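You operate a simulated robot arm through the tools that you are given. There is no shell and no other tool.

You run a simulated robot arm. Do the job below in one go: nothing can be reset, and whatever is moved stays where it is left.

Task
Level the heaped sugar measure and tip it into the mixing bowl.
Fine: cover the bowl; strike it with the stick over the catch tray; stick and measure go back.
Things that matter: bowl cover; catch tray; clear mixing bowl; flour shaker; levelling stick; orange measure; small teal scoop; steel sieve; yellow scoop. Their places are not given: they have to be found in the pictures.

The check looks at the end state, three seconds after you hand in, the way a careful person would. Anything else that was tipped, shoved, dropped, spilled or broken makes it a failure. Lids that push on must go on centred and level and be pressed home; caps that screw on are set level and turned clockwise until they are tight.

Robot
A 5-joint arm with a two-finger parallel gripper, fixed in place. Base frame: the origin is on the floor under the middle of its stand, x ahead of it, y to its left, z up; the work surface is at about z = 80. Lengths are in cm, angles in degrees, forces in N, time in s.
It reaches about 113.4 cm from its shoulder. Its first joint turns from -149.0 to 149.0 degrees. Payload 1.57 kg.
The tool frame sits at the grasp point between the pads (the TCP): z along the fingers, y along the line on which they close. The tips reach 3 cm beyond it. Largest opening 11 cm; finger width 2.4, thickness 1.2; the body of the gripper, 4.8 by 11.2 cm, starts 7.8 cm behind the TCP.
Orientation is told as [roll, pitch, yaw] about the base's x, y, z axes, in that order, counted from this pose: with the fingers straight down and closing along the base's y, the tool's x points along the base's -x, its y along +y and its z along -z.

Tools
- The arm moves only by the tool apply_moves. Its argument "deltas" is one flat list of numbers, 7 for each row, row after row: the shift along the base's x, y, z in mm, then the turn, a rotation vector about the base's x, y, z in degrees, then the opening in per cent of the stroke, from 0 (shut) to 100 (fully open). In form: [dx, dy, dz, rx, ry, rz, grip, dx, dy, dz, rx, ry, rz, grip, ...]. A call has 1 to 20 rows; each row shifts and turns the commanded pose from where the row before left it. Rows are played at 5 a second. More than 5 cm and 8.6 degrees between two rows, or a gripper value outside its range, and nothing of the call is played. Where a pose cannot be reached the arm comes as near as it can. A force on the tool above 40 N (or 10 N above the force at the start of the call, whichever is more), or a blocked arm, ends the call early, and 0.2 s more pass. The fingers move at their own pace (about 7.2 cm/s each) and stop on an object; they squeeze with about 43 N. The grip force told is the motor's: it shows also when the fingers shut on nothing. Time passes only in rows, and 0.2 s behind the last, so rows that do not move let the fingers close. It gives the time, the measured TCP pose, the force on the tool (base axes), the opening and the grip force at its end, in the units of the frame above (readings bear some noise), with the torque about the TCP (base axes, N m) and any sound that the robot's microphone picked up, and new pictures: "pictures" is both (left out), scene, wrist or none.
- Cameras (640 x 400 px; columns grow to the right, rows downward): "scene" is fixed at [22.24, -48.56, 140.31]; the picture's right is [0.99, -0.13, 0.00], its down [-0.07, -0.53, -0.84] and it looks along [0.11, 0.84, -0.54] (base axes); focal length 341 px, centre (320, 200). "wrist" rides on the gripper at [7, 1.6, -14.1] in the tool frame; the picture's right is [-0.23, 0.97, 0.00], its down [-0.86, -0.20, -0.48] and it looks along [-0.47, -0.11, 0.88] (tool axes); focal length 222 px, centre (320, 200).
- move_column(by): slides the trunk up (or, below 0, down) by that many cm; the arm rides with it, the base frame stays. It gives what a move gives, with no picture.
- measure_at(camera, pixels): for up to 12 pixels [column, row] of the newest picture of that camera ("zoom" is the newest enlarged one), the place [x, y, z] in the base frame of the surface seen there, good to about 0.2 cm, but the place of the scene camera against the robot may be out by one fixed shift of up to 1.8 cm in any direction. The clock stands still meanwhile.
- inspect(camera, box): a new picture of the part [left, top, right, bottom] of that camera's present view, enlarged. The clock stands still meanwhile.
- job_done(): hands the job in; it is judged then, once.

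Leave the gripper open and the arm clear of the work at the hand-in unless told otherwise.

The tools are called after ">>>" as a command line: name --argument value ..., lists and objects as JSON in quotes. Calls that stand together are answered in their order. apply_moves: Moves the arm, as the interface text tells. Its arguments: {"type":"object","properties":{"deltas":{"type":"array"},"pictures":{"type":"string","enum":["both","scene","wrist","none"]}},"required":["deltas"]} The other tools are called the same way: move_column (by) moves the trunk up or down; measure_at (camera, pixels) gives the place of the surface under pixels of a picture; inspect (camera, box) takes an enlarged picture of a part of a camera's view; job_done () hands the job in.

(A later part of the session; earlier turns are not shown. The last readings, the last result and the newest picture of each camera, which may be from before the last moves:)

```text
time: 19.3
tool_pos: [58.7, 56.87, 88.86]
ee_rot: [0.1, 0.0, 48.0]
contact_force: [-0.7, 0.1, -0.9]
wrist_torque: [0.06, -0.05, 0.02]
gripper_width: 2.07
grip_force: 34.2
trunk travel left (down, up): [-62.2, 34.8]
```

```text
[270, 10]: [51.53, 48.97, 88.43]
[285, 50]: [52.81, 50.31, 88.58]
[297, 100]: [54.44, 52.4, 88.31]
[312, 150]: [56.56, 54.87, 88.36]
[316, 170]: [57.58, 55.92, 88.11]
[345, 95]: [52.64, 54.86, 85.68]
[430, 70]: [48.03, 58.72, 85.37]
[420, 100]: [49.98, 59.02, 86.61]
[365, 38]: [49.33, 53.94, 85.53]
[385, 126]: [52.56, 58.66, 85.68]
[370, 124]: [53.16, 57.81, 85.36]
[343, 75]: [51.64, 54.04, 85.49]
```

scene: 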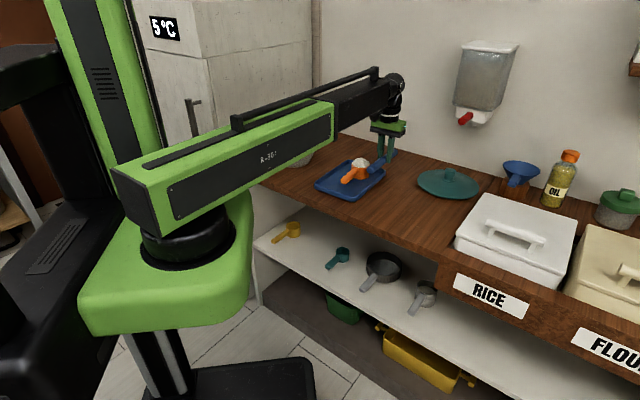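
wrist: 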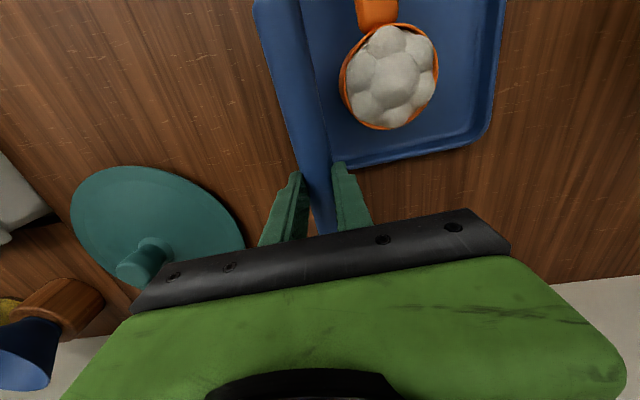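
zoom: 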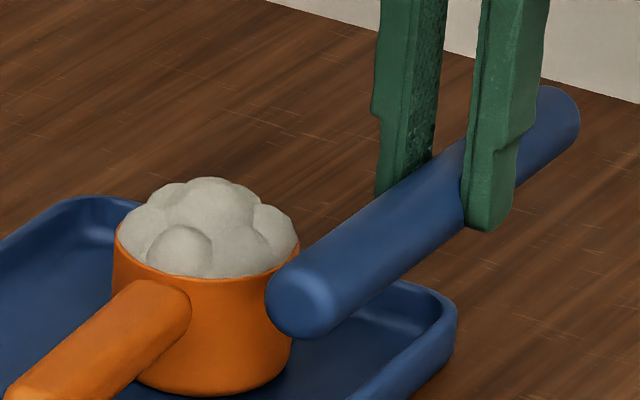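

The stick's underside is at about 85.9, roughly 0.2–0.3 cm above the rim (about 85.6). I'll start the first slow strike pass toward the wide side of the tray (az 138°): half way first, then look.

>>> apply_moves --deltas '[-4.46, 4.01, 0, 0, 0, 0, 0, -4.46, 4.01, 0, 0, 0, 0, 0, -4.46, 4.01, 0, 0, 0, 0, 0, -4.46, 4.01, 0, 0, 0, 0, 0, -4.46, 4.01, 0, 0, 0, 0, 0, -4.46, 4.01, 0, 0, 0, 0, 0, -4.46, 4.01, 0, 0, 0, 0, 0, -4.46, 4.01, 0, 0, 0, 0, 0]' --pictures "both"

>>> inspect --camera "scene" --box '[324, 140, 404, 190]'

```text
time: 21.1
tool_pos: [54.99, 60.09, 88.97]
ee_rot: [0.0, 0.0, 48.1]
contact_force: [1.0, -1.1, -0.8]
wrist_torque: [0.04, -0.06, 0.01]
gripper_width: 2.08
grip_force: 34.2
trunk travel left (down, up): [-62.2, 34.8]
```

scene: 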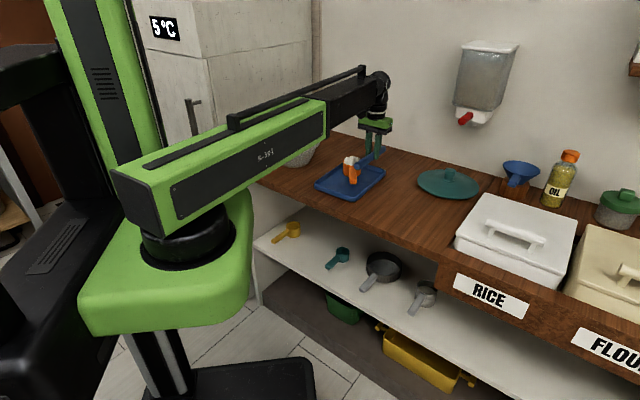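
wrist: 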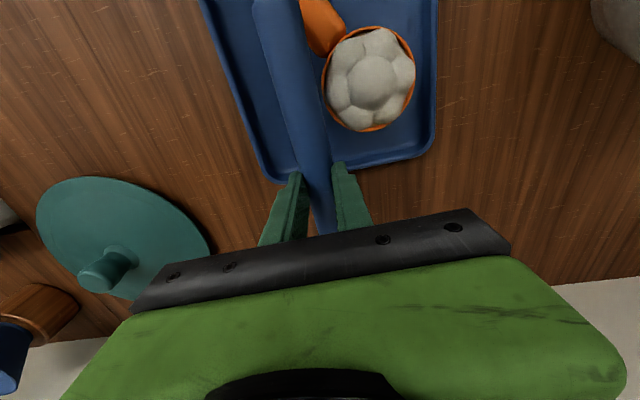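

```text
8.00 times, centred on (364, 165) of scene
```

zoom: 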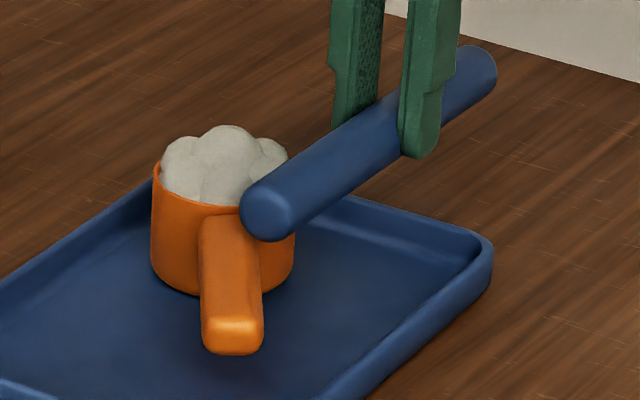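

The stick has pushed the measure sideways and turned it instead of shaving the heap, so I stop here. I'll zoom in closely to see whether it touches the rim, the handle or the heap.

>>> inspect --camera "scene" --box '[338, 148, 378, 173]'

>>> inspect --camera "wrist" --box '[240, 0, 450, 150]'

>>> measure_at --camera "wrist" --pixels '[[270, 10], [285, 50], [297, 100], [312, 150], [322, 15], [330, 40], [345, 45], [412, 65], [405, 105], [375, 130], [340, 112], [370, 80]]'

```text
16.00 times, centred on (358, 160) of scene
```

zoom: 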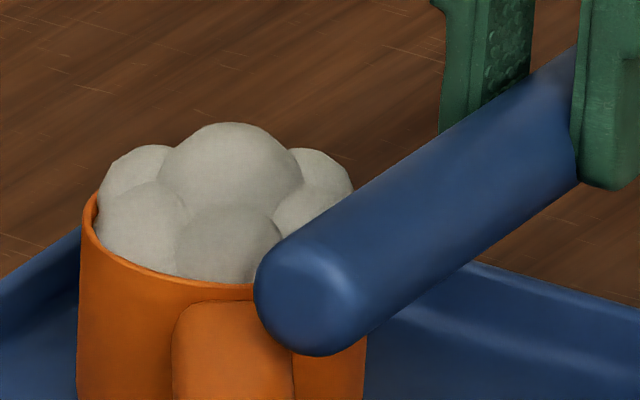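

```text
2.67 times, centred on (345, 75) of wrist
```

zoom: 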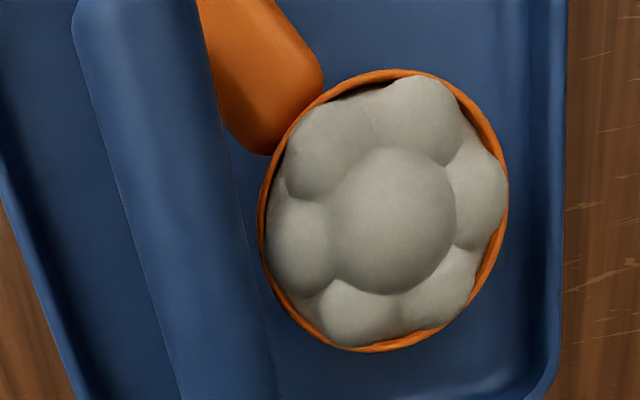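

```text
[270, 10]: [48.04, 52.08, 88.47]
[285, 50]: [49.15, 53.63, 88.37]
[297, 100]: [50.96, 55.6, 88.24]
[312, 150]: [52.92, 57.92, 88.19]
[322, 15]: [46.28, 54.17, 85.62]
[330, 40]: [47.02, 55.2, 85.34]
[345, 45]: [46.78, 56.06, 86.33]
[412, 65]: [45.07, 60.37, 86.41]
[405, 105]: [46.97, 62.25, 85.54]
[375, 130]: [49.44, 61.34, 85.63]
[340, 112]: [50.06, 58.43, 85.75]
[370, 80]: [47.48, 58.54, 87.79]
```

The cup was nudged about 3.6 cm across the tray and turned. The heap is unchanged, so the stick may have just caught the rim. It now sits near (47.2,58.7), still on the tray. I'll lift over it, go to its other side, and strike back toward the middle a few millimetres higher. First raise 3 cm and cross over.

>>> move_column --by 3

>>> apply_moves --deltas '[-16.8, 15.1, 0, 0, 0, 0, 0, -16.8, 15.1, 0, 0, 0, 0, 0, -16.8, 15.1, 0, 0, 0, 0, 0, -16.8, 15.1, 0, 0, 0, 0, 0, -16.8, 15.1, 0, 0, 0, 0, 0, 0, 0, 0, 0, 0, 0, 0, 0, 0, 0, 0, 0, 0, 0]' --pictures "both"

>>> inspect --camera "scene" --box '[316, 135, 396, 195]'

```text
time: 21.8
tool_pos: [55.04, 60.05, 91.98]
ee_rot: [0.0, 0.0, 48.0]
contact_force: [-0.7, -0.1, -1.1]
wrist_torque: [0.01, -0.02, 0.0]
gripper_width: 2.1
grip_force: 34.1
trunk travel left (down, up): [-65.2, 31.8]
```

```text
time: 23.4
tool_pos: [46.87, 67.62, 91.95]
ee_rot: [0.0, -0.1, 48.0]
contact_force: [-0.2, 0.0, -0.8]
wrist_torque: [0.05, -0.01, -0.03]
gripper_width: 2.07
grip_force: 34.5
trunk travel left (down, up): [-65.2, 31.8]
```

scene: 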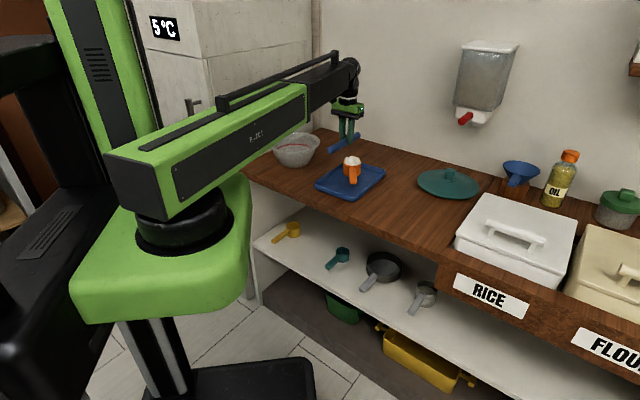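
wrist: 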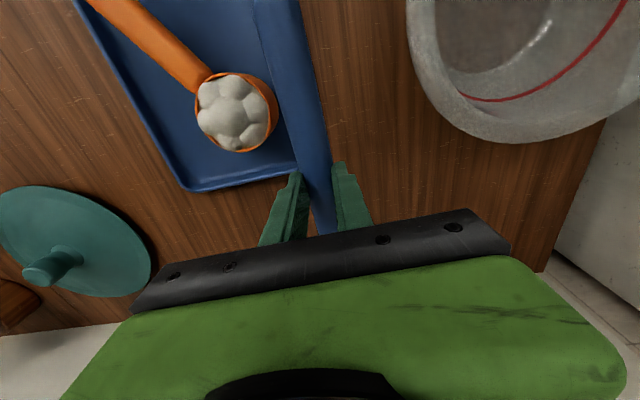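

```text
6.67 times, centred on (356, 165) of scene
```

zoom: 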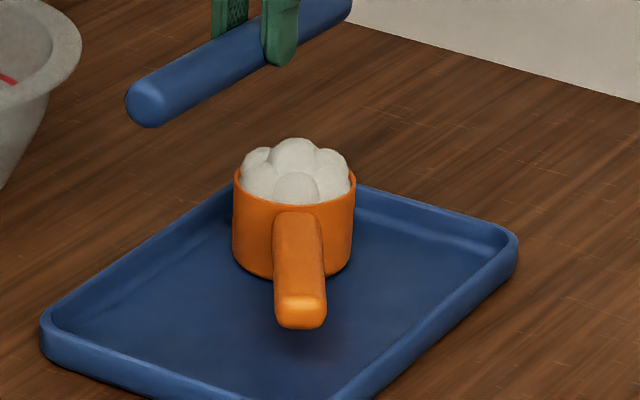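

The heap is intact and the measure stands upright on the tray, its handle now pointing along −y. I'll measure cup rim, handle and stick from here.

>>> inspect --camera "wrist" --box '[170, 50, 330, 170]'

>>> measure_at --camera "wrist" --pixels '[[276, 105], [272, 130], [245, 152], [228, 148], [197, 95], [215, 76], [250, 77], [237, 112], [130, 15], [190, 75], [296, 100], [280, 50]]'

```text
3.33 times, centred on (250, 110) of wrist
```

zoom: 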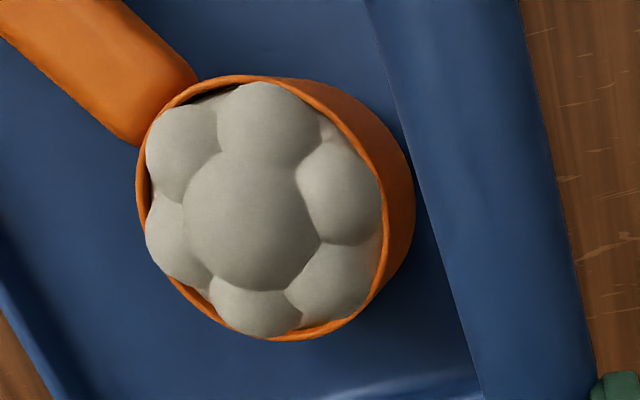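

```text
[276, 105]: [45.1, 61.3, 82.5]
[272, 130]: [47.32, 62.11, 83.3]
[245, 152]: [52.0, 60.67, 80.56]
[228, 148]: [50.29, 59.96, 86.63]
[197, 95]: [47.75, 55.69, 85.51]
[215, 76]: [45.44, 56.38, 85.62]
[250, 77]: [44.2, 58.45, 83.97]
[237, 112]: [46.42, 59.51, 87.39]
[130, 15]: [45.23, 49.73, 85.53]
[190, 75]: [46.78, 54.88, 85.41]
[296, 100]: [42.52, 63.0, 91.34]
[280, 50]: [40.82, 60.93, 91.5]
```

Cup centre is (47.3,58.7) and the handle points to azimuth about 257°. I'll lower to TCP≈89.4, about 0.45 cm higher than before, and strike slowly back toward the tray middle, stopping midway to look.

>>> move_column --by -2.55

>>> apply_moves --deltas '[2.97, -2.68, 0, 0, 0, 0, 0, 2.97, -2.68, 0, 0, 0, 0, 0, 2.97, -2.68, 0, 0, 0, 0, 0, 2.97, -2.68, 0, 0, 0, 0, 0, 2.97, -2.68, 0, 0, 0, 0, 0, 2.97, -2.68, 0, 0, 0, 0, 0, 2.97, -2.68, 0, 0, 0, 0, 0, 2.97, -2.68, 0, 0, 0, 0, 0, 2.97, -2.68, 0, 0, 0, 0, 0, 2.97, -2.68, 0, 0, 0, 0, 0, 2.97, -2.68, 0, 0, 0, 0, 0]' --pictures "both"

>>> inspect --camera "scene" --box '[316, 135, 396, 195]'

```text
time: 24.1
tool_pos: [46.76, 67.6, 89.39]
ee_rot: [-0.1, 0.0, 48.0]
contact_force: [0.2, -0.1, -1.1]
wrist_torque: [-0.01, 0.01, 0.02]
gripper_width: 2.06
grip_force: 34.5
trunk travel left (down, up): [-62.7, 34.3]
```

```text
time: 26.6
tool_pos: [49.93, 64.63, 89.35]
ee_rot: [0.1, 0.1, 48.0]
contact_force: [0.8, 0.9, -0.2]
wrist_torque: [0.02, -0.01, 0.06]
gripper_width: 2.07
grip_force: 34.2
trunk travel left (down, up): [-62.7, 34.3]
```

scene: 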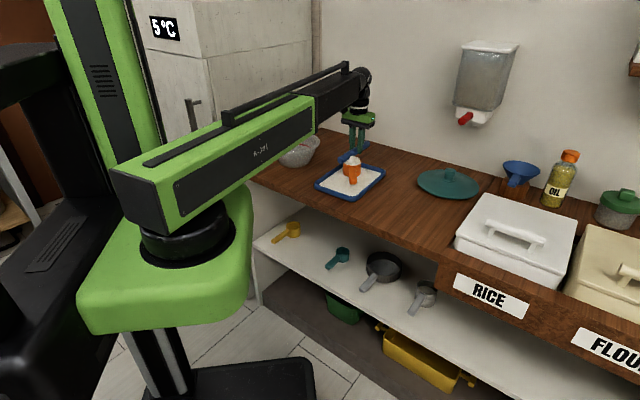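
wrist: 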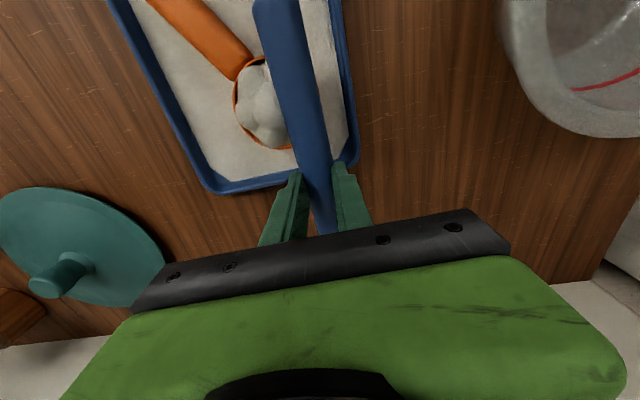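

```text
6.67 times, centred on (356, 165) of scene
```

zoom: 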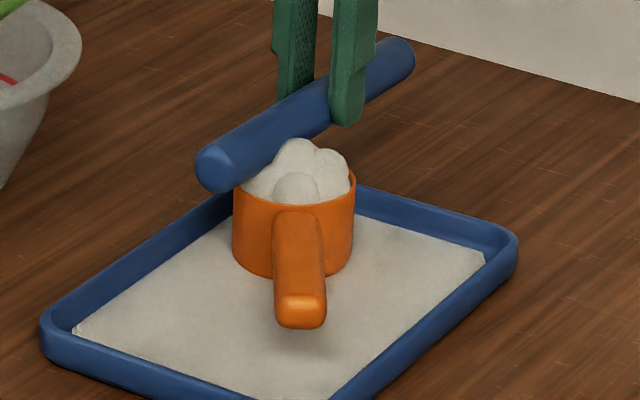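

The strike has registered: a white layer of excess sugar now covers the tray floor and the cup did not move. I'll continue the pass at the same height across the rest of the cup.

>>> apply_moves --deltas '[2.97, -2.68, 0, 0, 0, 0, 0, 2.97, -2.68, 0, 0, 0, 0, 0, 2.97, -2.68, 0, 0, 0, 0, 0, 2.97, -2.68, 0, 0, 0, 0, 0, 2.97, -2.68, 0, 0, 0, 0, 0, 2.97, -2.68, 0, 0, 0, 0, 0, 2.97, -2.68, 0, 0, 0, 0, 0, 2.97, -2.68, 0, 0, 0, 0, 0, 2.97, -2.68, 0, 0, 0, 0, 0, 2.97, -2.68, 0, 0, 0, 0, 0, 2.97, -2.68, 0, 0, 0, 0, 0, 2.97, -2.68, 0, 0, 0, 0, 0, 2.97, -2.68, 0, 0, 0, 0, 0, 2.97, -2.68, 0, 0, 0, 0, 0, 2.97, -2.68, 0, 0, 0, 0, 0, 2.97, -2.68, 0, 0, 0, 0, 0, 2.97, -2.68, 0, 0, 0, 0, 0, 2.97, -2.68, 0, 0, 0, 0, 0, 2.97, -2.68, 0, 0, 0, 0, 0, 2.97, -2.68, 0, 0, 0, 0, 0]' --pictures "both"

>>> inspect --camera "scene" --box '[316, 135, 396, 195]'

```text
time: 30.8
tool_pos: [56.02, 59.33, 89.42]
ee_rot: [0.0, 0.0, 48.0]
contact_force: [-0.4, -0.6, -1.4]
wrist_torque: [0.01, -0.06, 0.02]
gripper_width: 2.07
grip_force: 34.5
trunk travel left (down, up): [-62.7, 34.3]
```

scene: 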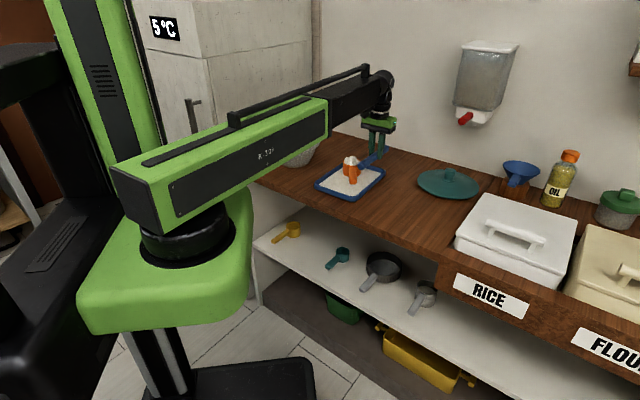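
wrist: 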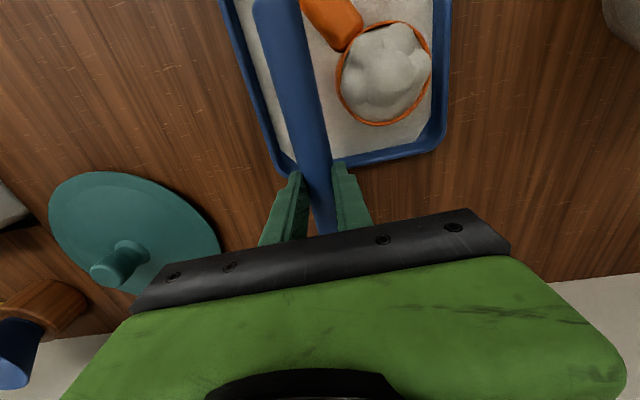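

```text
6.67 times, centred on (356, 165) of scene
```

zoom: 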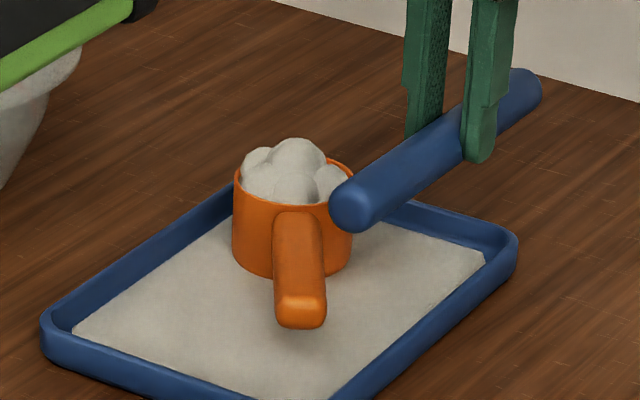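

The pass went through without moving the cup, but some heap still shows. I'll zoom in to see how much remains above the rim.

>>> inspect --camera "wrist" --box '[310, 0, 450, 140]'

>>> inspect --camera "scene" --box '[336, 145, 376, 175]'

>>> measure_at --camera "wrist" --pixels '[[385, 65], [400, 50], [360, 70], [380, 100], [410, 80], [395, 30], [342, 90], [428, 60], [270, 10], [297, 80], [315, 150], [390, 122]]'

```text
2.86 times, centred on (380, 70) of wrist
```

zoom: 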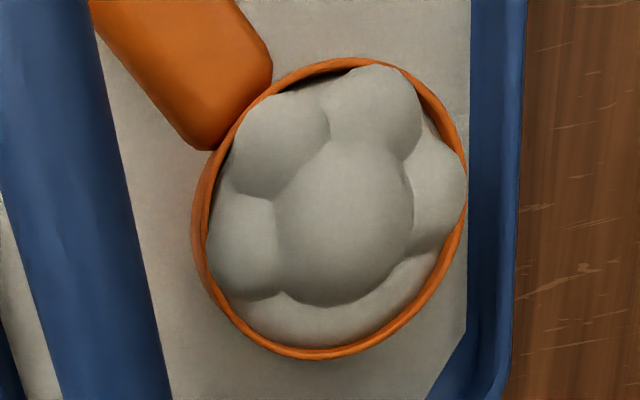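

```text
13.33 times, centred on (356, 160) of scene
```

zoom: 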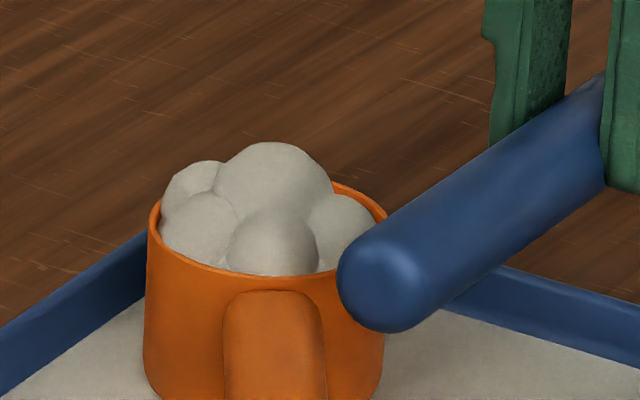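

```text
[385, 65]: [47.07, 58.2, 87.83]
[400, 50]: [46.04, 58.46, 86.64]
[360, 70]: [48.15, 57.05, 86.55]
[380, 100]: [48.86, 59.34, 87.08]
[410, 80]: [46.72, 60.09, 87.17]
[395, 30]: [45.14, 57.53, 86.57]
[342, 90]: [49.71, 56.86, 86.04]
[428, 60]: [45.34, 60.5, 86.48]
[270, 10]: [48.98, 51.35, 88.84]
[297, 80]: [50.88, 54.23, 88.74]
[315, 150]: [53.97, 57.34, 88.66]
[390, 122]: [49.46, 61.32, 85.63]
```

Two of the seven lumps are gone and flat sugar shows beneath, so the method works, but the stick is a bit too high. I'll lower 0.25 cm (still above the height that pushed the cup) and sweep back across slowly.

>>> move_column --by -0.25

>>> apply_moves --deltas '[-2.97, 2.68, 0, 0, 0, 0, 0, -2.97, 2.68, 0, 0, 0, 0, 0, -2.97, 2.68, 0, 0, 0, 0, 0, -2.97, 2.68, 0, 0, 0, 0, 0, -2.97, 2.68, 0, 0, 0, 0, 0, -2.97, 2.68, 0, 0, 0, 0, 0, -2.97, 2.68, 0, 0, 0, 0, 0, -2.97, 2.68, 0, 0, 0, 0, 0, -2.97, 2.68, 0, 0, 0, 0, 0]' --pictures "both"

>>> inspect --camera "scene" --box '[316, 135, 396, 195]'

>>> inspect --camera "wrist" --box '[230, 0, 430, 140]'

```text
time: 31.3
tool_pos: [56.02, 59.25, 88.97]
ee_rot: [-0.1, 0.1, 47.9]
contact_force: [0.8, -0.4, -0.2]
wrist_torque: [0.02, 0.0, 0.02]
gripper_width: 2.07
grip_force: 34.1
trunk travel left (down, up): [-62.4, 34.6]
```

```text
time: 33.3
tool_pos: [53.23, 61.83, 89.16]
ee_rot: [-0.1, 0.0, 48.0]
contact_force: [2.2, -1.9, 0.1]
wrist_torque: [-0.07, -0.08, 0.23]
gripper_width: 2.06
grip_force: 33.6
trunk travel left (down, up): [-62.4, 34.6]
```

scene: 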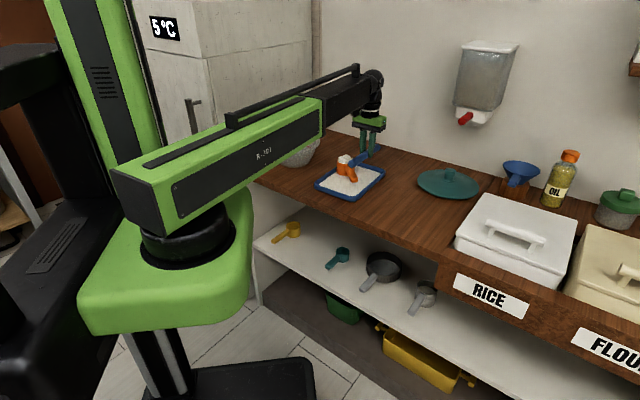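
wrist: 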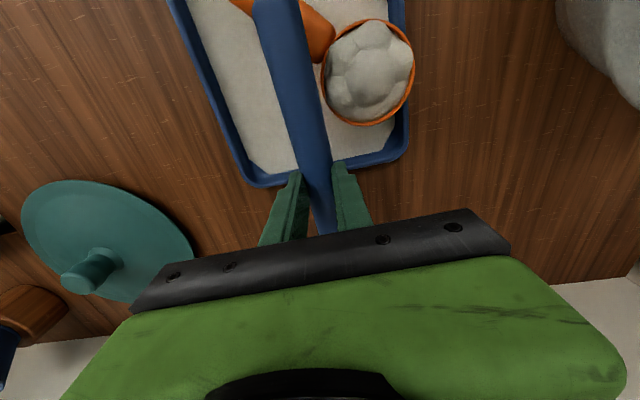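

```text
6.67 times, centred on (356, 165) of scene
```

zoom: 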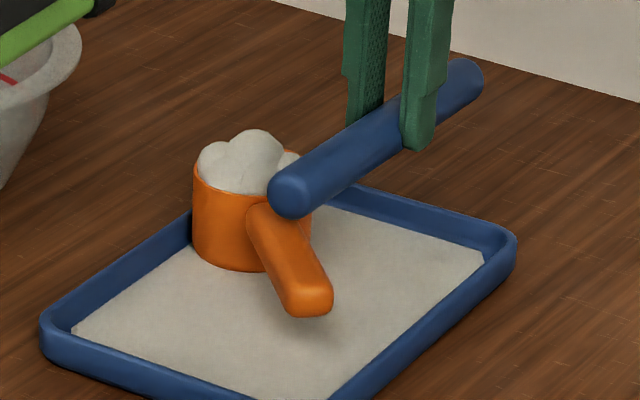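

```text
2.86 times, centred on (330, 70) of wrist
```

zoom: 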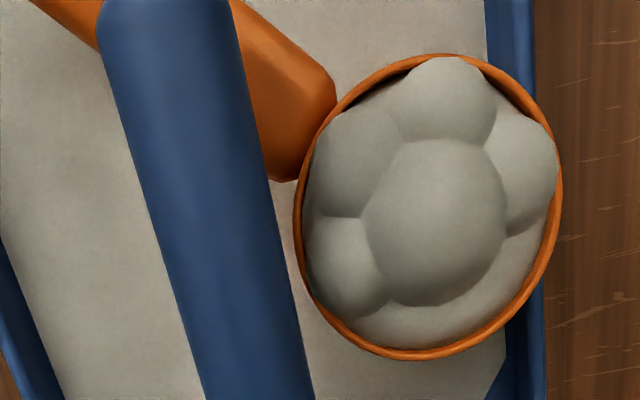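

At this height the stick caught the rim/handle again: the force and torque put the contact about 3.6 cm below the TCP. So the underside is at TCP−3.6 and the earlier pass at 89.4 was just above the rim. The cup is now near (45.2,60.1). I'll raise, centre the stick over the cup, and come down in small steps to feel the rim.

>>> move_column --by 2

>>> apply_moves --deltas '[-11.9, 10.7, 0, 0, 0, 0, 0, -11.9, 10.7, 0, 0, 0, 0, 0, -11.9, 10.7, 0, 0, 0, 0, 0, 0, 0, 0, 0, 0, 0, 0]' --pictures "both"

>>> inspect --camera "scene" --box '[310, 130, 390, 190]'

```text
time: 33.9
tool_pos: [53.18, 61.77, 91.14]
ee_rot: [0.0, 0.0, 48.0]
contact_force: [-1.0, -0.4, -0.2]
wrist_torque: [0.02, -0.02, -0.01]
gripper_width: 2.06
grip_force: 34.1
trunk travel left (down, up): [-64.4, 32.6]
```

```text
time: 34.9
tool_pos: [49.59, 65.01, 91.16]
ee_rot: [0.0, 0.0, 47.9]
contact_force: [0.6, 0.1, -1.5]
wrist_torque: [-0.01, 0.02, -0.02]
gripper_width: 2.07
grip_force: 34.2
trunk travel left (down, up): [-64.4, 32.6]
```

scene: 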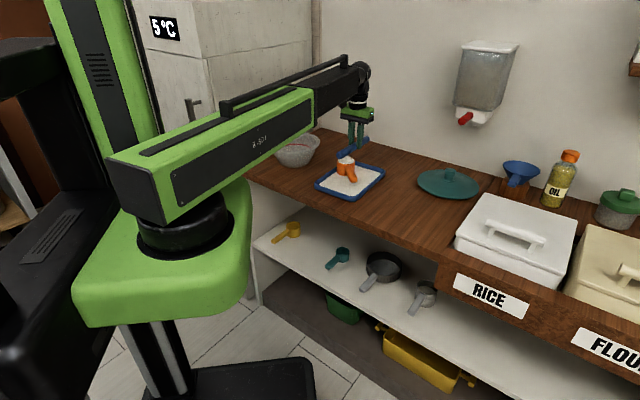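
wrist: 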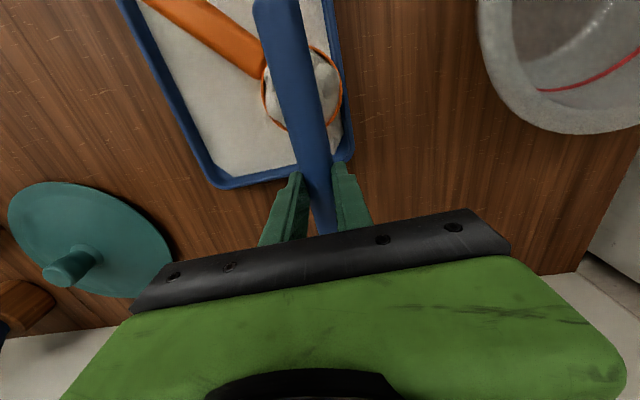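

```text
6.67 times, centred on (350, 160) of scene
```

zoom: 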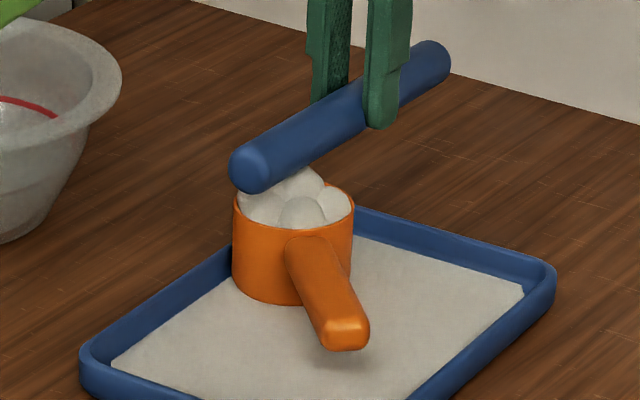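

The stick is over the cup. I'll lower in steps and watch the vertical force: first 1.6 cm to about 89.55.

>>> move_column --by -1.6

>>> apply_moves --deltas '[0, 0, 0, 0, 0, 0, 0, 0, 0, 0, 0, 0, 0, 0]' --pictures "none"

>>> move_column --by -0.1

>>> apply_moves --deltas '[0, 0, 0, 0, 0, 0, 0, 0, 0, 0, 0, 0, 0, 0]' --pictures "both"

>>> inspect --camera "scene" --box '[310, 130, 390, 190]'

```text
time: 35.6
tool_pos: [49.72, 64.96, 89.59]
ee_rot: [0.0, 0.0, 48.0]
contact_force: [-0.3, -0.3, -0.6]
wrist_torque: [0.01, -0.01, 0.0]
gripper_width: 2.08
grip_force: 34.1
trunk travel left (down, up): [-62.8, 34.2]
```

```text
time: 36.2
tool_pos: [49.66, 64.86, 89.51]
ee_rot: [0.0, 0.0, 47.9]
contact_force: [-0.2, 0.0, -0.6]
wrist_torque: [0.02, -0.01, -0.03]
gripper_width: 2.06
grip_force: 34.3
trunk travel left (down, up): [-62.8, 34.2]
```

```text
time: 36.7
tool_pos: [49.66, 64.92, 89.48]
ee_rot: [-0.1, -0.1, 48.1]
contact_force: [-0.3, 0.0, -1.4]
wrist_torque: [0.02, -0.01, -0.01]
gripper_width: 2.06
grip_force: 34.2
trunk travel left (down, up): [-62.7, 34.3]
```

```text
time: 37.3
tool_pos: [49.65, 64.94, 89.48]
ee_rot: [0.0, 0.0, 48.0]
contact_force: [-0.3, -0.3, -0.3]
wrist_torque: [0.02, -0.02, -0.04]
gripper_width: 2.07
grip_force: 34.4
trunk travel left (down, up): [-62.7, 34.3]
```

scene: 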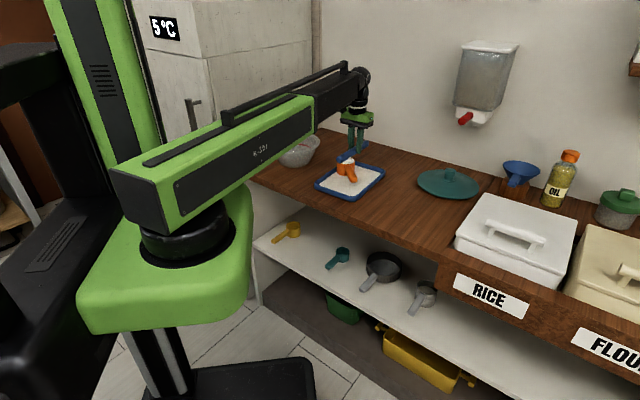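
wrist: 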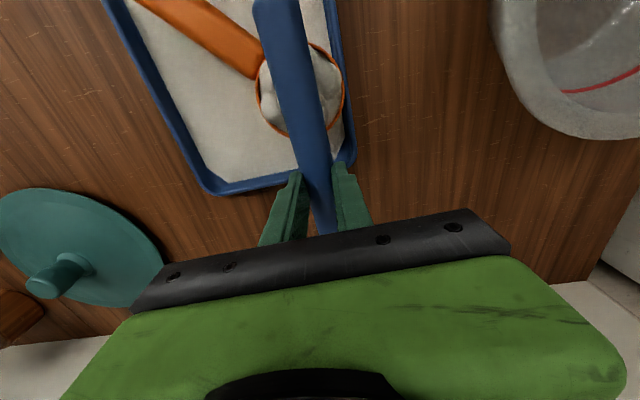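

```text
6.67 times, centred on (350, 160) of scene
```

zoom: 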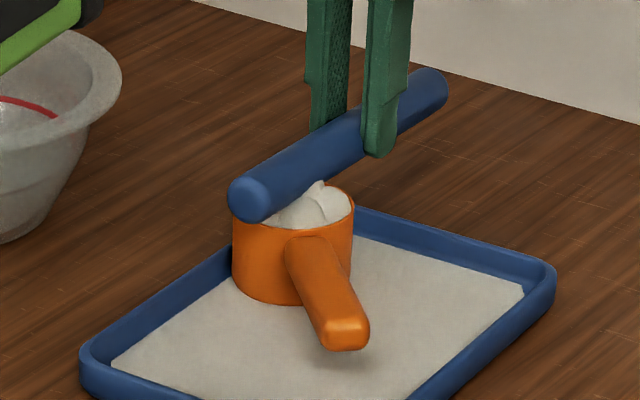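

No contact yet at 89.4. I'll continue down in 1 mm steps, checking force.

>>> move_column --by -0.1

>>> apply_moves --deltas '[0, 0, 0, 0, 0, 0, 0, 0, 0, 0, 0, 0, 0, 0]' --pictures "none"

>>> move_column --by -0.1

>>> apply_moves --deltas '[0, 0, 0, 0, 0, 0, 0, 0, 0, 0, 0, 0, 0, 0]' --pictures "none"

```text
time: 37.8
tool_pos: [49.69, 64.92, 89.37]
ee_rot: [0.1, 0.0, 48.1]
contact_force: [-0.4, 0.8, -1.0]
wrist_torque: [0.0, -0.06, -0.01]
gripper_width: 2.07
grip_force: 34.3
trunk travel left (down, up): [-62.6, 34.4]
```

```text
time: 38.4
tool_pos: [49.73, 64.92, 89.32]
ee_rot: [0.0, 0.0, 48.0]
contact_force: [-0.5, -0.1, -0.4]
wrist_torque: [0.05, 0.0, 0.02]
gripper_width: 2.05
grip_force: 34.6
trunk travel left (down, up): [-62.6, 34.4]
```

```text
time: 38.9
tool_pos: [49.71, 64.8, 89.2]
ee_rot: [0.1, -0.1, 47.9]
contact_force: [0.2, 1.8, 2.7]
wrist_torque: [-0.08, 0.06, 0.02]
gripper_width: 2.07
grip_force: 34.3
trunk travel left (down, up): [-62.5, 34.5]
```

```text
time: 39.5
tool_pos: [49.72, 64.89, 89.14]
ee_rot: [0.1, 0.0, 47.9]
contact_force: [0.1, -0.1, 4.2]
wrist_torque: [-0.06, 0.04, -0.02]
gripper_width: 2.05
grip_force: 34.3
trunk travel left (down, up): [-62.5, 34.5]
```

Contact found: about 5 N upward at TCP≈89.2. The torque puts it on the outer rim edge only, so the stick's outer end is lower by roughly 2°. I'll lift 0.4 cm, tilt the gripper 1.8° to level the stick, and feel again.

>>> move_column --by 0.4

>>> apply_moves --deltas '[0, 0, 0, 0.67, -0.6, 0, 0, 0, 0, 0, 0.67, -0.6, 0, 0, 0, 0, 0, 0, 0, 0, 0, 0, 0, 0, 0, 0, 0, 0]' --pictures "both"

>>> inspect --camera "scene" --box '[310, 130, 390, 190]'

```text
time: 40.0
tool_pos: [49.57, 65.02, 89.7]
ee_rot: [0.0, -0.1, 48.0]
contact_force: [-1.0, 0.4, -0.7]
wrist_torque: [0.02, -0.03, 0.01]
gripper_width: 2.08
grip_force: 34.0
trunk travel left (down, up): [-62.9, 34.1]
```

```text
time: 41.0
tool_pos: [49.68, 64.9, 89.58]
ee_rot: [0.0, -1.8, 48.0]
contact_force: [-0.2, -0.6, -1.1]
wrist_torque: [0.04, 0.0, -0.02]
gripper_width: 2.06
grip_force: 34.2
trunk travel left (down, up): [-62.9, 34.1]
```

scene: 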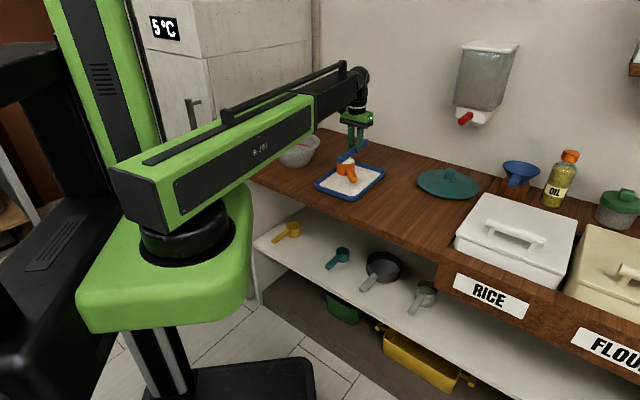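
wrist: 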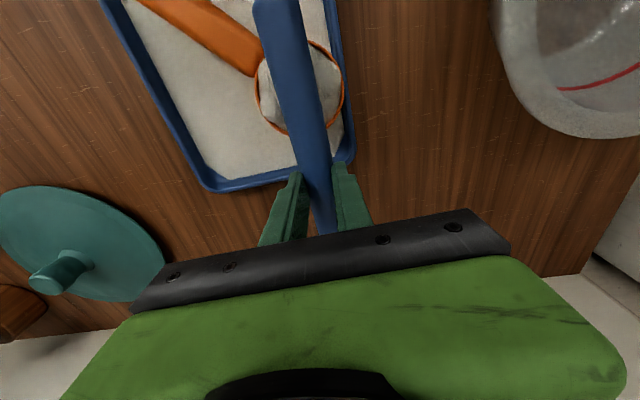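

```text
6.67 times, centred on (350, 160) of scene
```

zoom: 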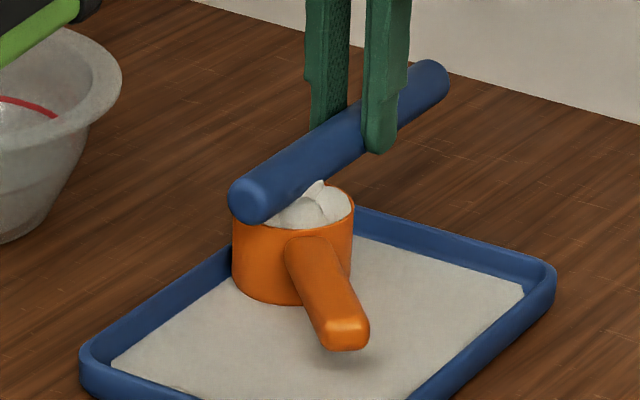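

The gripper is now tilted 1.8° and free. I'll step down to feel the rim again.

>>> move_column --by -0.15

>>> apply_moves --deltas '[0, 0, 0, 0, 0, 0, 0, 0, 0, 0, 0, 0, 0, 0]' --pictures "none"

>>> move_column --by -0.1

>>> apply_moves --deltas '[0, 0, 0, 0, 0, 0, 0, 0, 0, 0, 0, 0, 0, 0]' --pictures "none"

```text
time: 41.5
tool_pos: [49.63, 64.92, 89.52]
ee_rot: [0.0, -1.8, 48.0]
contact_force: [0.4, 0.0, -0.6]
wrist_torque: [0.03, -0.04, 0.01]
gripper_width: 2.06
grip_force: 34.6
trunk travel left (down, up): [-62.8, 34.2]
```

```text
time: 42.1
tool_pos: [49.66, 65.02, 89.62]
ee_rot: [0.0, -1.8, 48.0]
contact_force: [0.4, 0.7, -0.5]
wrist_torque: [0.05, -0.03, 0.01]
gripper_width: 2.08
grip_force: 33.9
trunk travel left (down, up): [-62.8, 34.2]
```

```text
time: 42.6
tool_pos: [49.68, 64.88, 89.44]
ee_rot: [0.1, -1.8, 48.0]
contact_force: [0.6, -0.8, -0.6]
wrist_torque: [0.03, -0.05, 0.02]
gripper_width: 2.08
grip_force: 33.6
trunk travel left (down, up): [-62.7, 34.3]
```

```text
time: 43.2
tool_pos: [49.74, 64.9, 89.3]
ee_rot: [0.0, -1.8, 48.0]
contact_force: [0.3, -0.4, -0.8]
wrist_torque: [0.01, 0.01, 0.0]
gripper_width: 2.05
grip_force: 34.2
trunk travel left (down, up): [-62.7, 34.3]
```

Still free. One more small step of 0.8 mm.

>>> move_column --by -0.08

>>> apply_moves --deltas '[0, 0, 0, 0, 0, 0, 0, 0, 0, 0, 0, 0, 0, 0]' --pictures "none"

```text
time: 43.8
tool_pos: [49.63, 64.8, 89.23]
ee_rot: [-0.1, -1.8, 48.0]
contact_force: [2.1, 2.4, 8.2]
wrist_torque: [-0.15, 0.18, -0.05]
gripper_width: 2.06
grip_force: 34.3
trunk travel left (down, up): [-62.6, 34.4]
```

```text
time: 44.4
tool_pos: [49.48, 64.94, 89.29]
ee_rot: [0.0, -1.8, 47.9]
contact_force: [1.2, 1.7, 9.0]
wrist_torque: [-0.18, 0.15, -0.03]
gripper_width: 2.07
grip_force: 34.4
trunk travel left (down, up): [-62.6, 34.4]
```

Contact again at about 10 N and still on the outer edge (−3.3 cm from the TCP), so the stick needs a bit more tilt. Lift 0.3, tilt 1.2° more, and feel again.

>>> move_column --by 0.3

>>> apply_moves --deltas '[0, 0, 0, 0.89, -0.8, 0, 0, 0, 0, 0, 0, 0, 0, 0, 0, 0, 0, 0, 0, 0, 0]' --pictures "wrist"

>>> move_column --by -0.15

>>> apply_moves --deltas '[0, 0, 0, 0, 0, 0, 0, 0, 0, 0, 0, 0, 0, 0]' --pictures "none"

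```text
time: 44.9
tool_pos: [49.64, 64.89, 89.57]
ee_rot: [0.1, -1.8, 48.0]
contact_force: [-0.1, 0.0, -2.1]
wrist_torque: [0.03, -0.01, 0.01]
gripper_width: 2.1
grip_force: 33.5
trunk travel left (down, up): [-62.9, 34.1]
```

```text
time: 45.7
tool_pos: [49.63, 64.91, 89.6]
ee_rot: [0.1, -3.1, 48.0]
contact_force: [-0.8, -0.8, 0.4]
wrist_torque: [0.04, -0.05, 0.01]
gripper_width: 2.04
grip_force: 34.4
trunk travel left (down, up): [-62.9, 34.1]
```

wrist: 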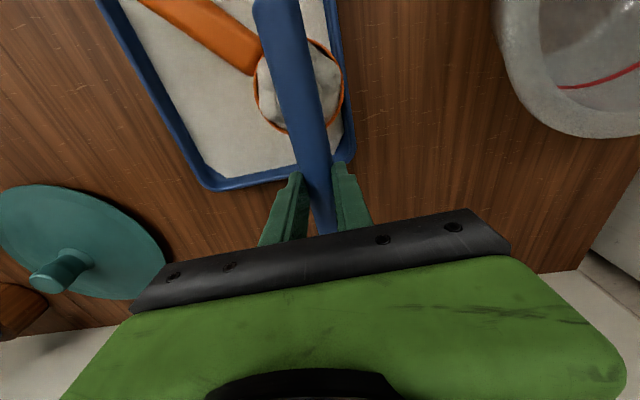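

```text
time: 46.2
tool_pos: [49.58, 64.94, 89.52]
ee_rot: [0.1, -3.0, 48.0]
contact_force: [-0.7, 1.2, 4.9]
wrist_torque: [-0.31, 0.28, 0.0]
gripper_width: 2.06
grip_force: 33.5
trunk travel left (down, up): [-62.8, 34.2]
```

```text
time: 46.8
tool_pos: [49.55, 64.91, 89.5]
ee_rot: [0.0, -3.0, 48.0]
contact_force: [0.9, 0.9, 4.8]
wrist_torque: [-0.28, 0.28, 0.02]
gripper_width: 2.08
grip_force: 34.3
trunk travel left (down, up): [-62.8, 34.2]
```

Now the contact centroid is in the middle of the cup (−7.9 cm), so the stick touches both rim edges and is level. I'll lift, go to the outer side of the cup, come back to 0.8 mm above this contact height, and make the full strike toward the tray's middle.

>>> move_column --by 2.5

>>> apply_moves --deltas '[-12.4, 11.2, 0, 0, 0, 0, 0, -12.4, 11.2, 0, 0, 0, 0, 0, -12.4, 11.2, 0, 0, 0, 0, 0, 0, 0, 0, 0, 0, 0, 0]' --pictures "none"

>>> move_column --by -2.42

>>> apply_moves --deltas '[2.97, -2.68, 0, 0, 0, 0, 0, 2.97, -2.68, 0, 0, 0, 0, 0, 2.97, -2.68, 0, 0, 0, 0, 0, 2.97, -2.68, 0, 0, 0, 0, 0, 2.97, -2.68, 0, 0, 0, 0, 0, 2.97, -2.68, 0, 0, 0, 0, 0, 2.97, -2.68, 0, 0, 0, 0, 0, 2.97, -2.68, 0, 0, 0, 0, 0, 2.97, -2.68, 0, 0, 0, 0, 0, 2.97, -2.68, 0, 0, 0, 0, 0, 2.97, -2.68, 0, 0, 0, 0, 0]' --pictures "both"

>>> inspect --camera "scene" --box '[310, 130, 390, 190]'

```text
time: 47.5
tool_pos: [49.7, 64.96, 91.97]
ee_rot: [0.0, -3.0, 48.0]
contact_force: [-0.1, 0.8, -0.3]
wrist_torque: [0.02, 0.01, 0.04]
gripper_width: 2.06
grip_force: 34.3
trunk travel left (down, up): [-65.3, 31.7]
```

```text
time: 48.5
tool_pos: [45.91, 68.27, 91.99]
ee_rot: [-0.1, -2.9, 47.9]
contact_force: [0.1, 0.5, -1.0]
wrist_torque: [0.08, -0.03, -0.01]
gripper_width: 2.07
grip_force: 34.1
trunk travel left (down, up): [-65.3, 31.7]
```

```text
time: 49.2
tool_pos: [45.77, 68.39, 89.66]
ee_rot: [0.0, -2.9, 48.0]
contact_force: [-1.3, 0.5, -1.5]
wrist_torque: [0.04, -0.05, 0.0]
gripper_width: 2.07
grip_force: 34.1
trunk travel left (down, up): [-62.8, 34.2]
```

```text
time: 51.6
tool_pos: [49.13, 65.25, 89.57]
ee_rot: [0.1, -3.0, 47.9]
contact_force: [0.3, -0.2, -0.6]
wrist_torque: [0.02, 0.01, -0.01]
gripper_width: 2.06
grip_force: 34.1
trunk travel left (down, up): [-62.8, 34.2]
```

scene: 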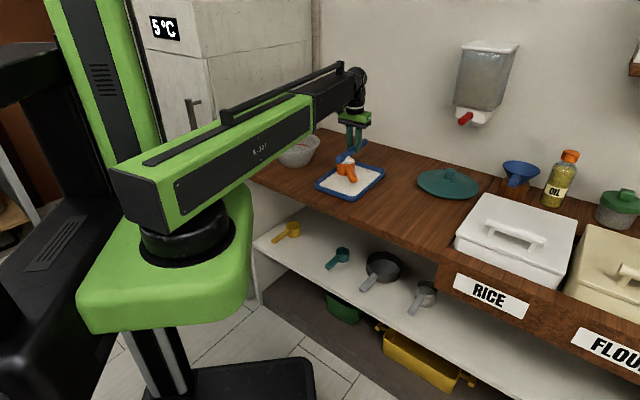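
wrist: 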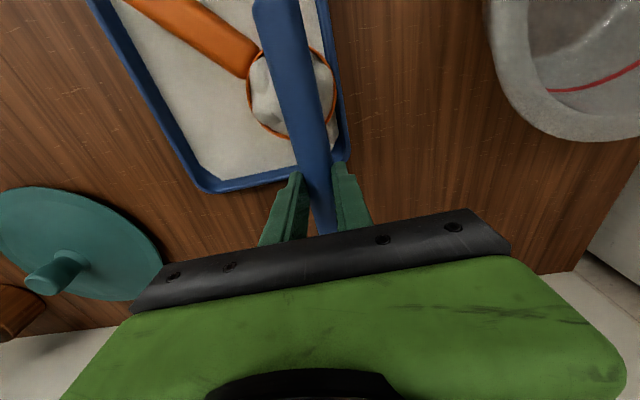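

```text
6.67 times, centred on (350, 160) of scene
```

zoom: 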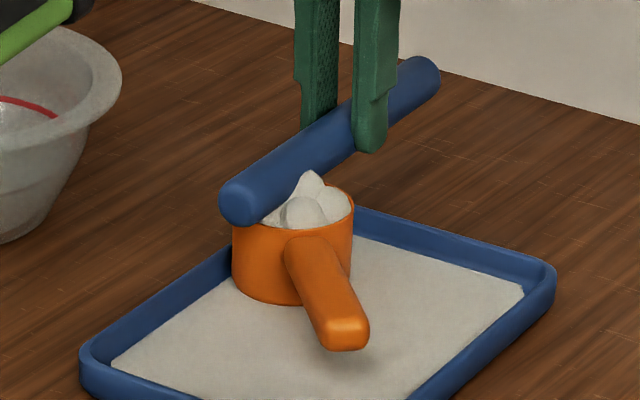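

No push and no contact force; I'm halfway across. Continuing the strike off the near side.

>>> apply_moves --deltas '[2.97, -2.68, 0, 0, 0, 0, 0, 2.97, -2.68, 0, 0, 0, 0, 0, 2.97, -2.68, 0, 0, 0, 0, 0, 2.97, -2.68, 0, 0, 0, 0, 0, 2.97, -2.68, 0, 0, 0, 0, 0, 2.97, -2.68, 0, 0, 0, 0, 0, 2.97, -2.68, 0, 0, 0, 0, 0, 2.97, -2.68, 0, 0, 0, 0, 0, 2.97, -2.68, 0, 0, 0, 0, 0, 2.97, -2.68, 0, 0, 0, 0, 0, 2.97, -2.68, 0, 0, 0, 0, 0, 2.97, -2.68, 0, 0, 0, 0, 0, 2.97, -2.68, 0, 0, 0, 0, 0, 2.97, -2.68, 0, 0, 0, 0, 0, 2.97, -2.68, 0, 0, 0, 0, 0, 2.97, -2.68, 0, 0, 0, 0, 0, 2.97, -2.68, 0, 0, 0, 0, 0, 2.97, -2.68, 0, 0, 0, 0, 0]' --pictures "both"

>>> inspect --camera "scene" --box '[310, 130, 390, 190]'

>>> inspect --camera "wrist" --box '[290, 0, 450, 140]'

```text
time: 55.4
tool_pos: [54.67, 60.47, 89.47]
ee_rot: [0.1, -3.0, 48.0]
contact_force: [-0.5, 0.8, -1.1]
wrist_torque: [0.02, -0.03, 0.05]
gripper_width: 2.06
grip_force: 34.4
trunk travel left (down, up): [-62.8, 34.2]
```

scene: 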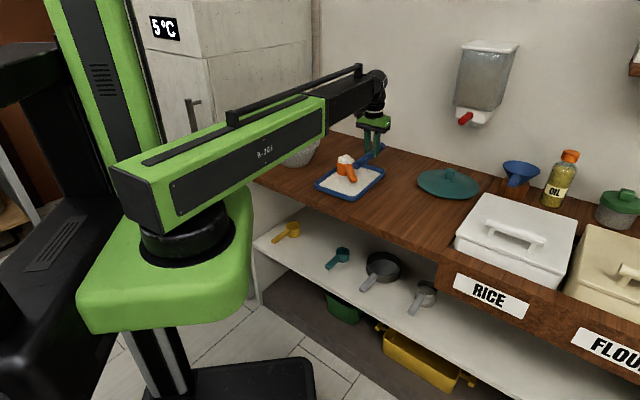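
wrist: 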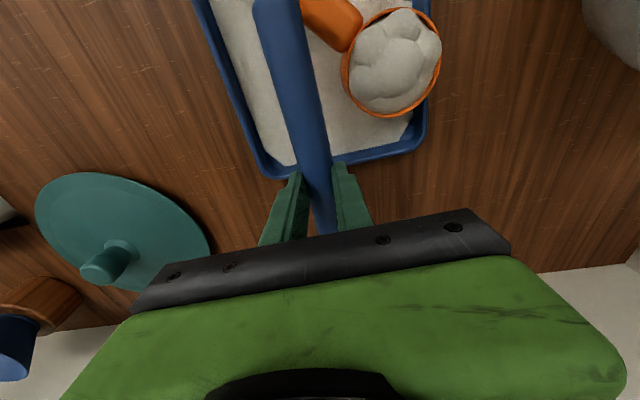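

```text
6.67 times, centred on (350, 160) of scene
```

zoom: 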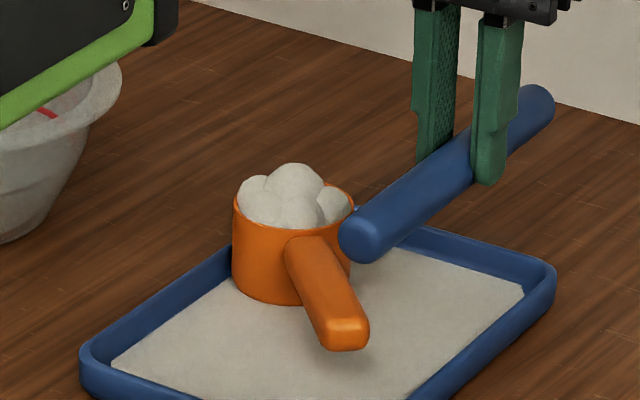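

```text
2.86 times, centred on (370, 70) of wrist
```

zoom: 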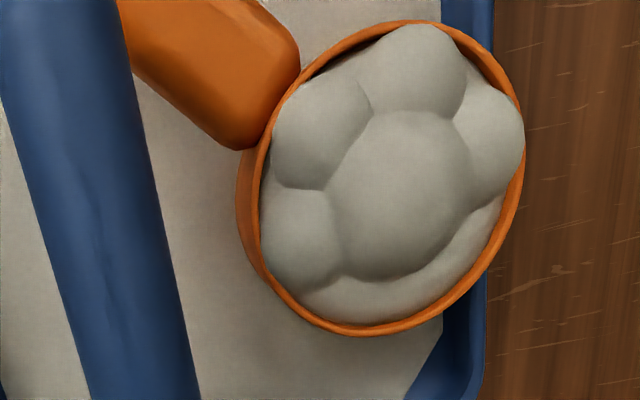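

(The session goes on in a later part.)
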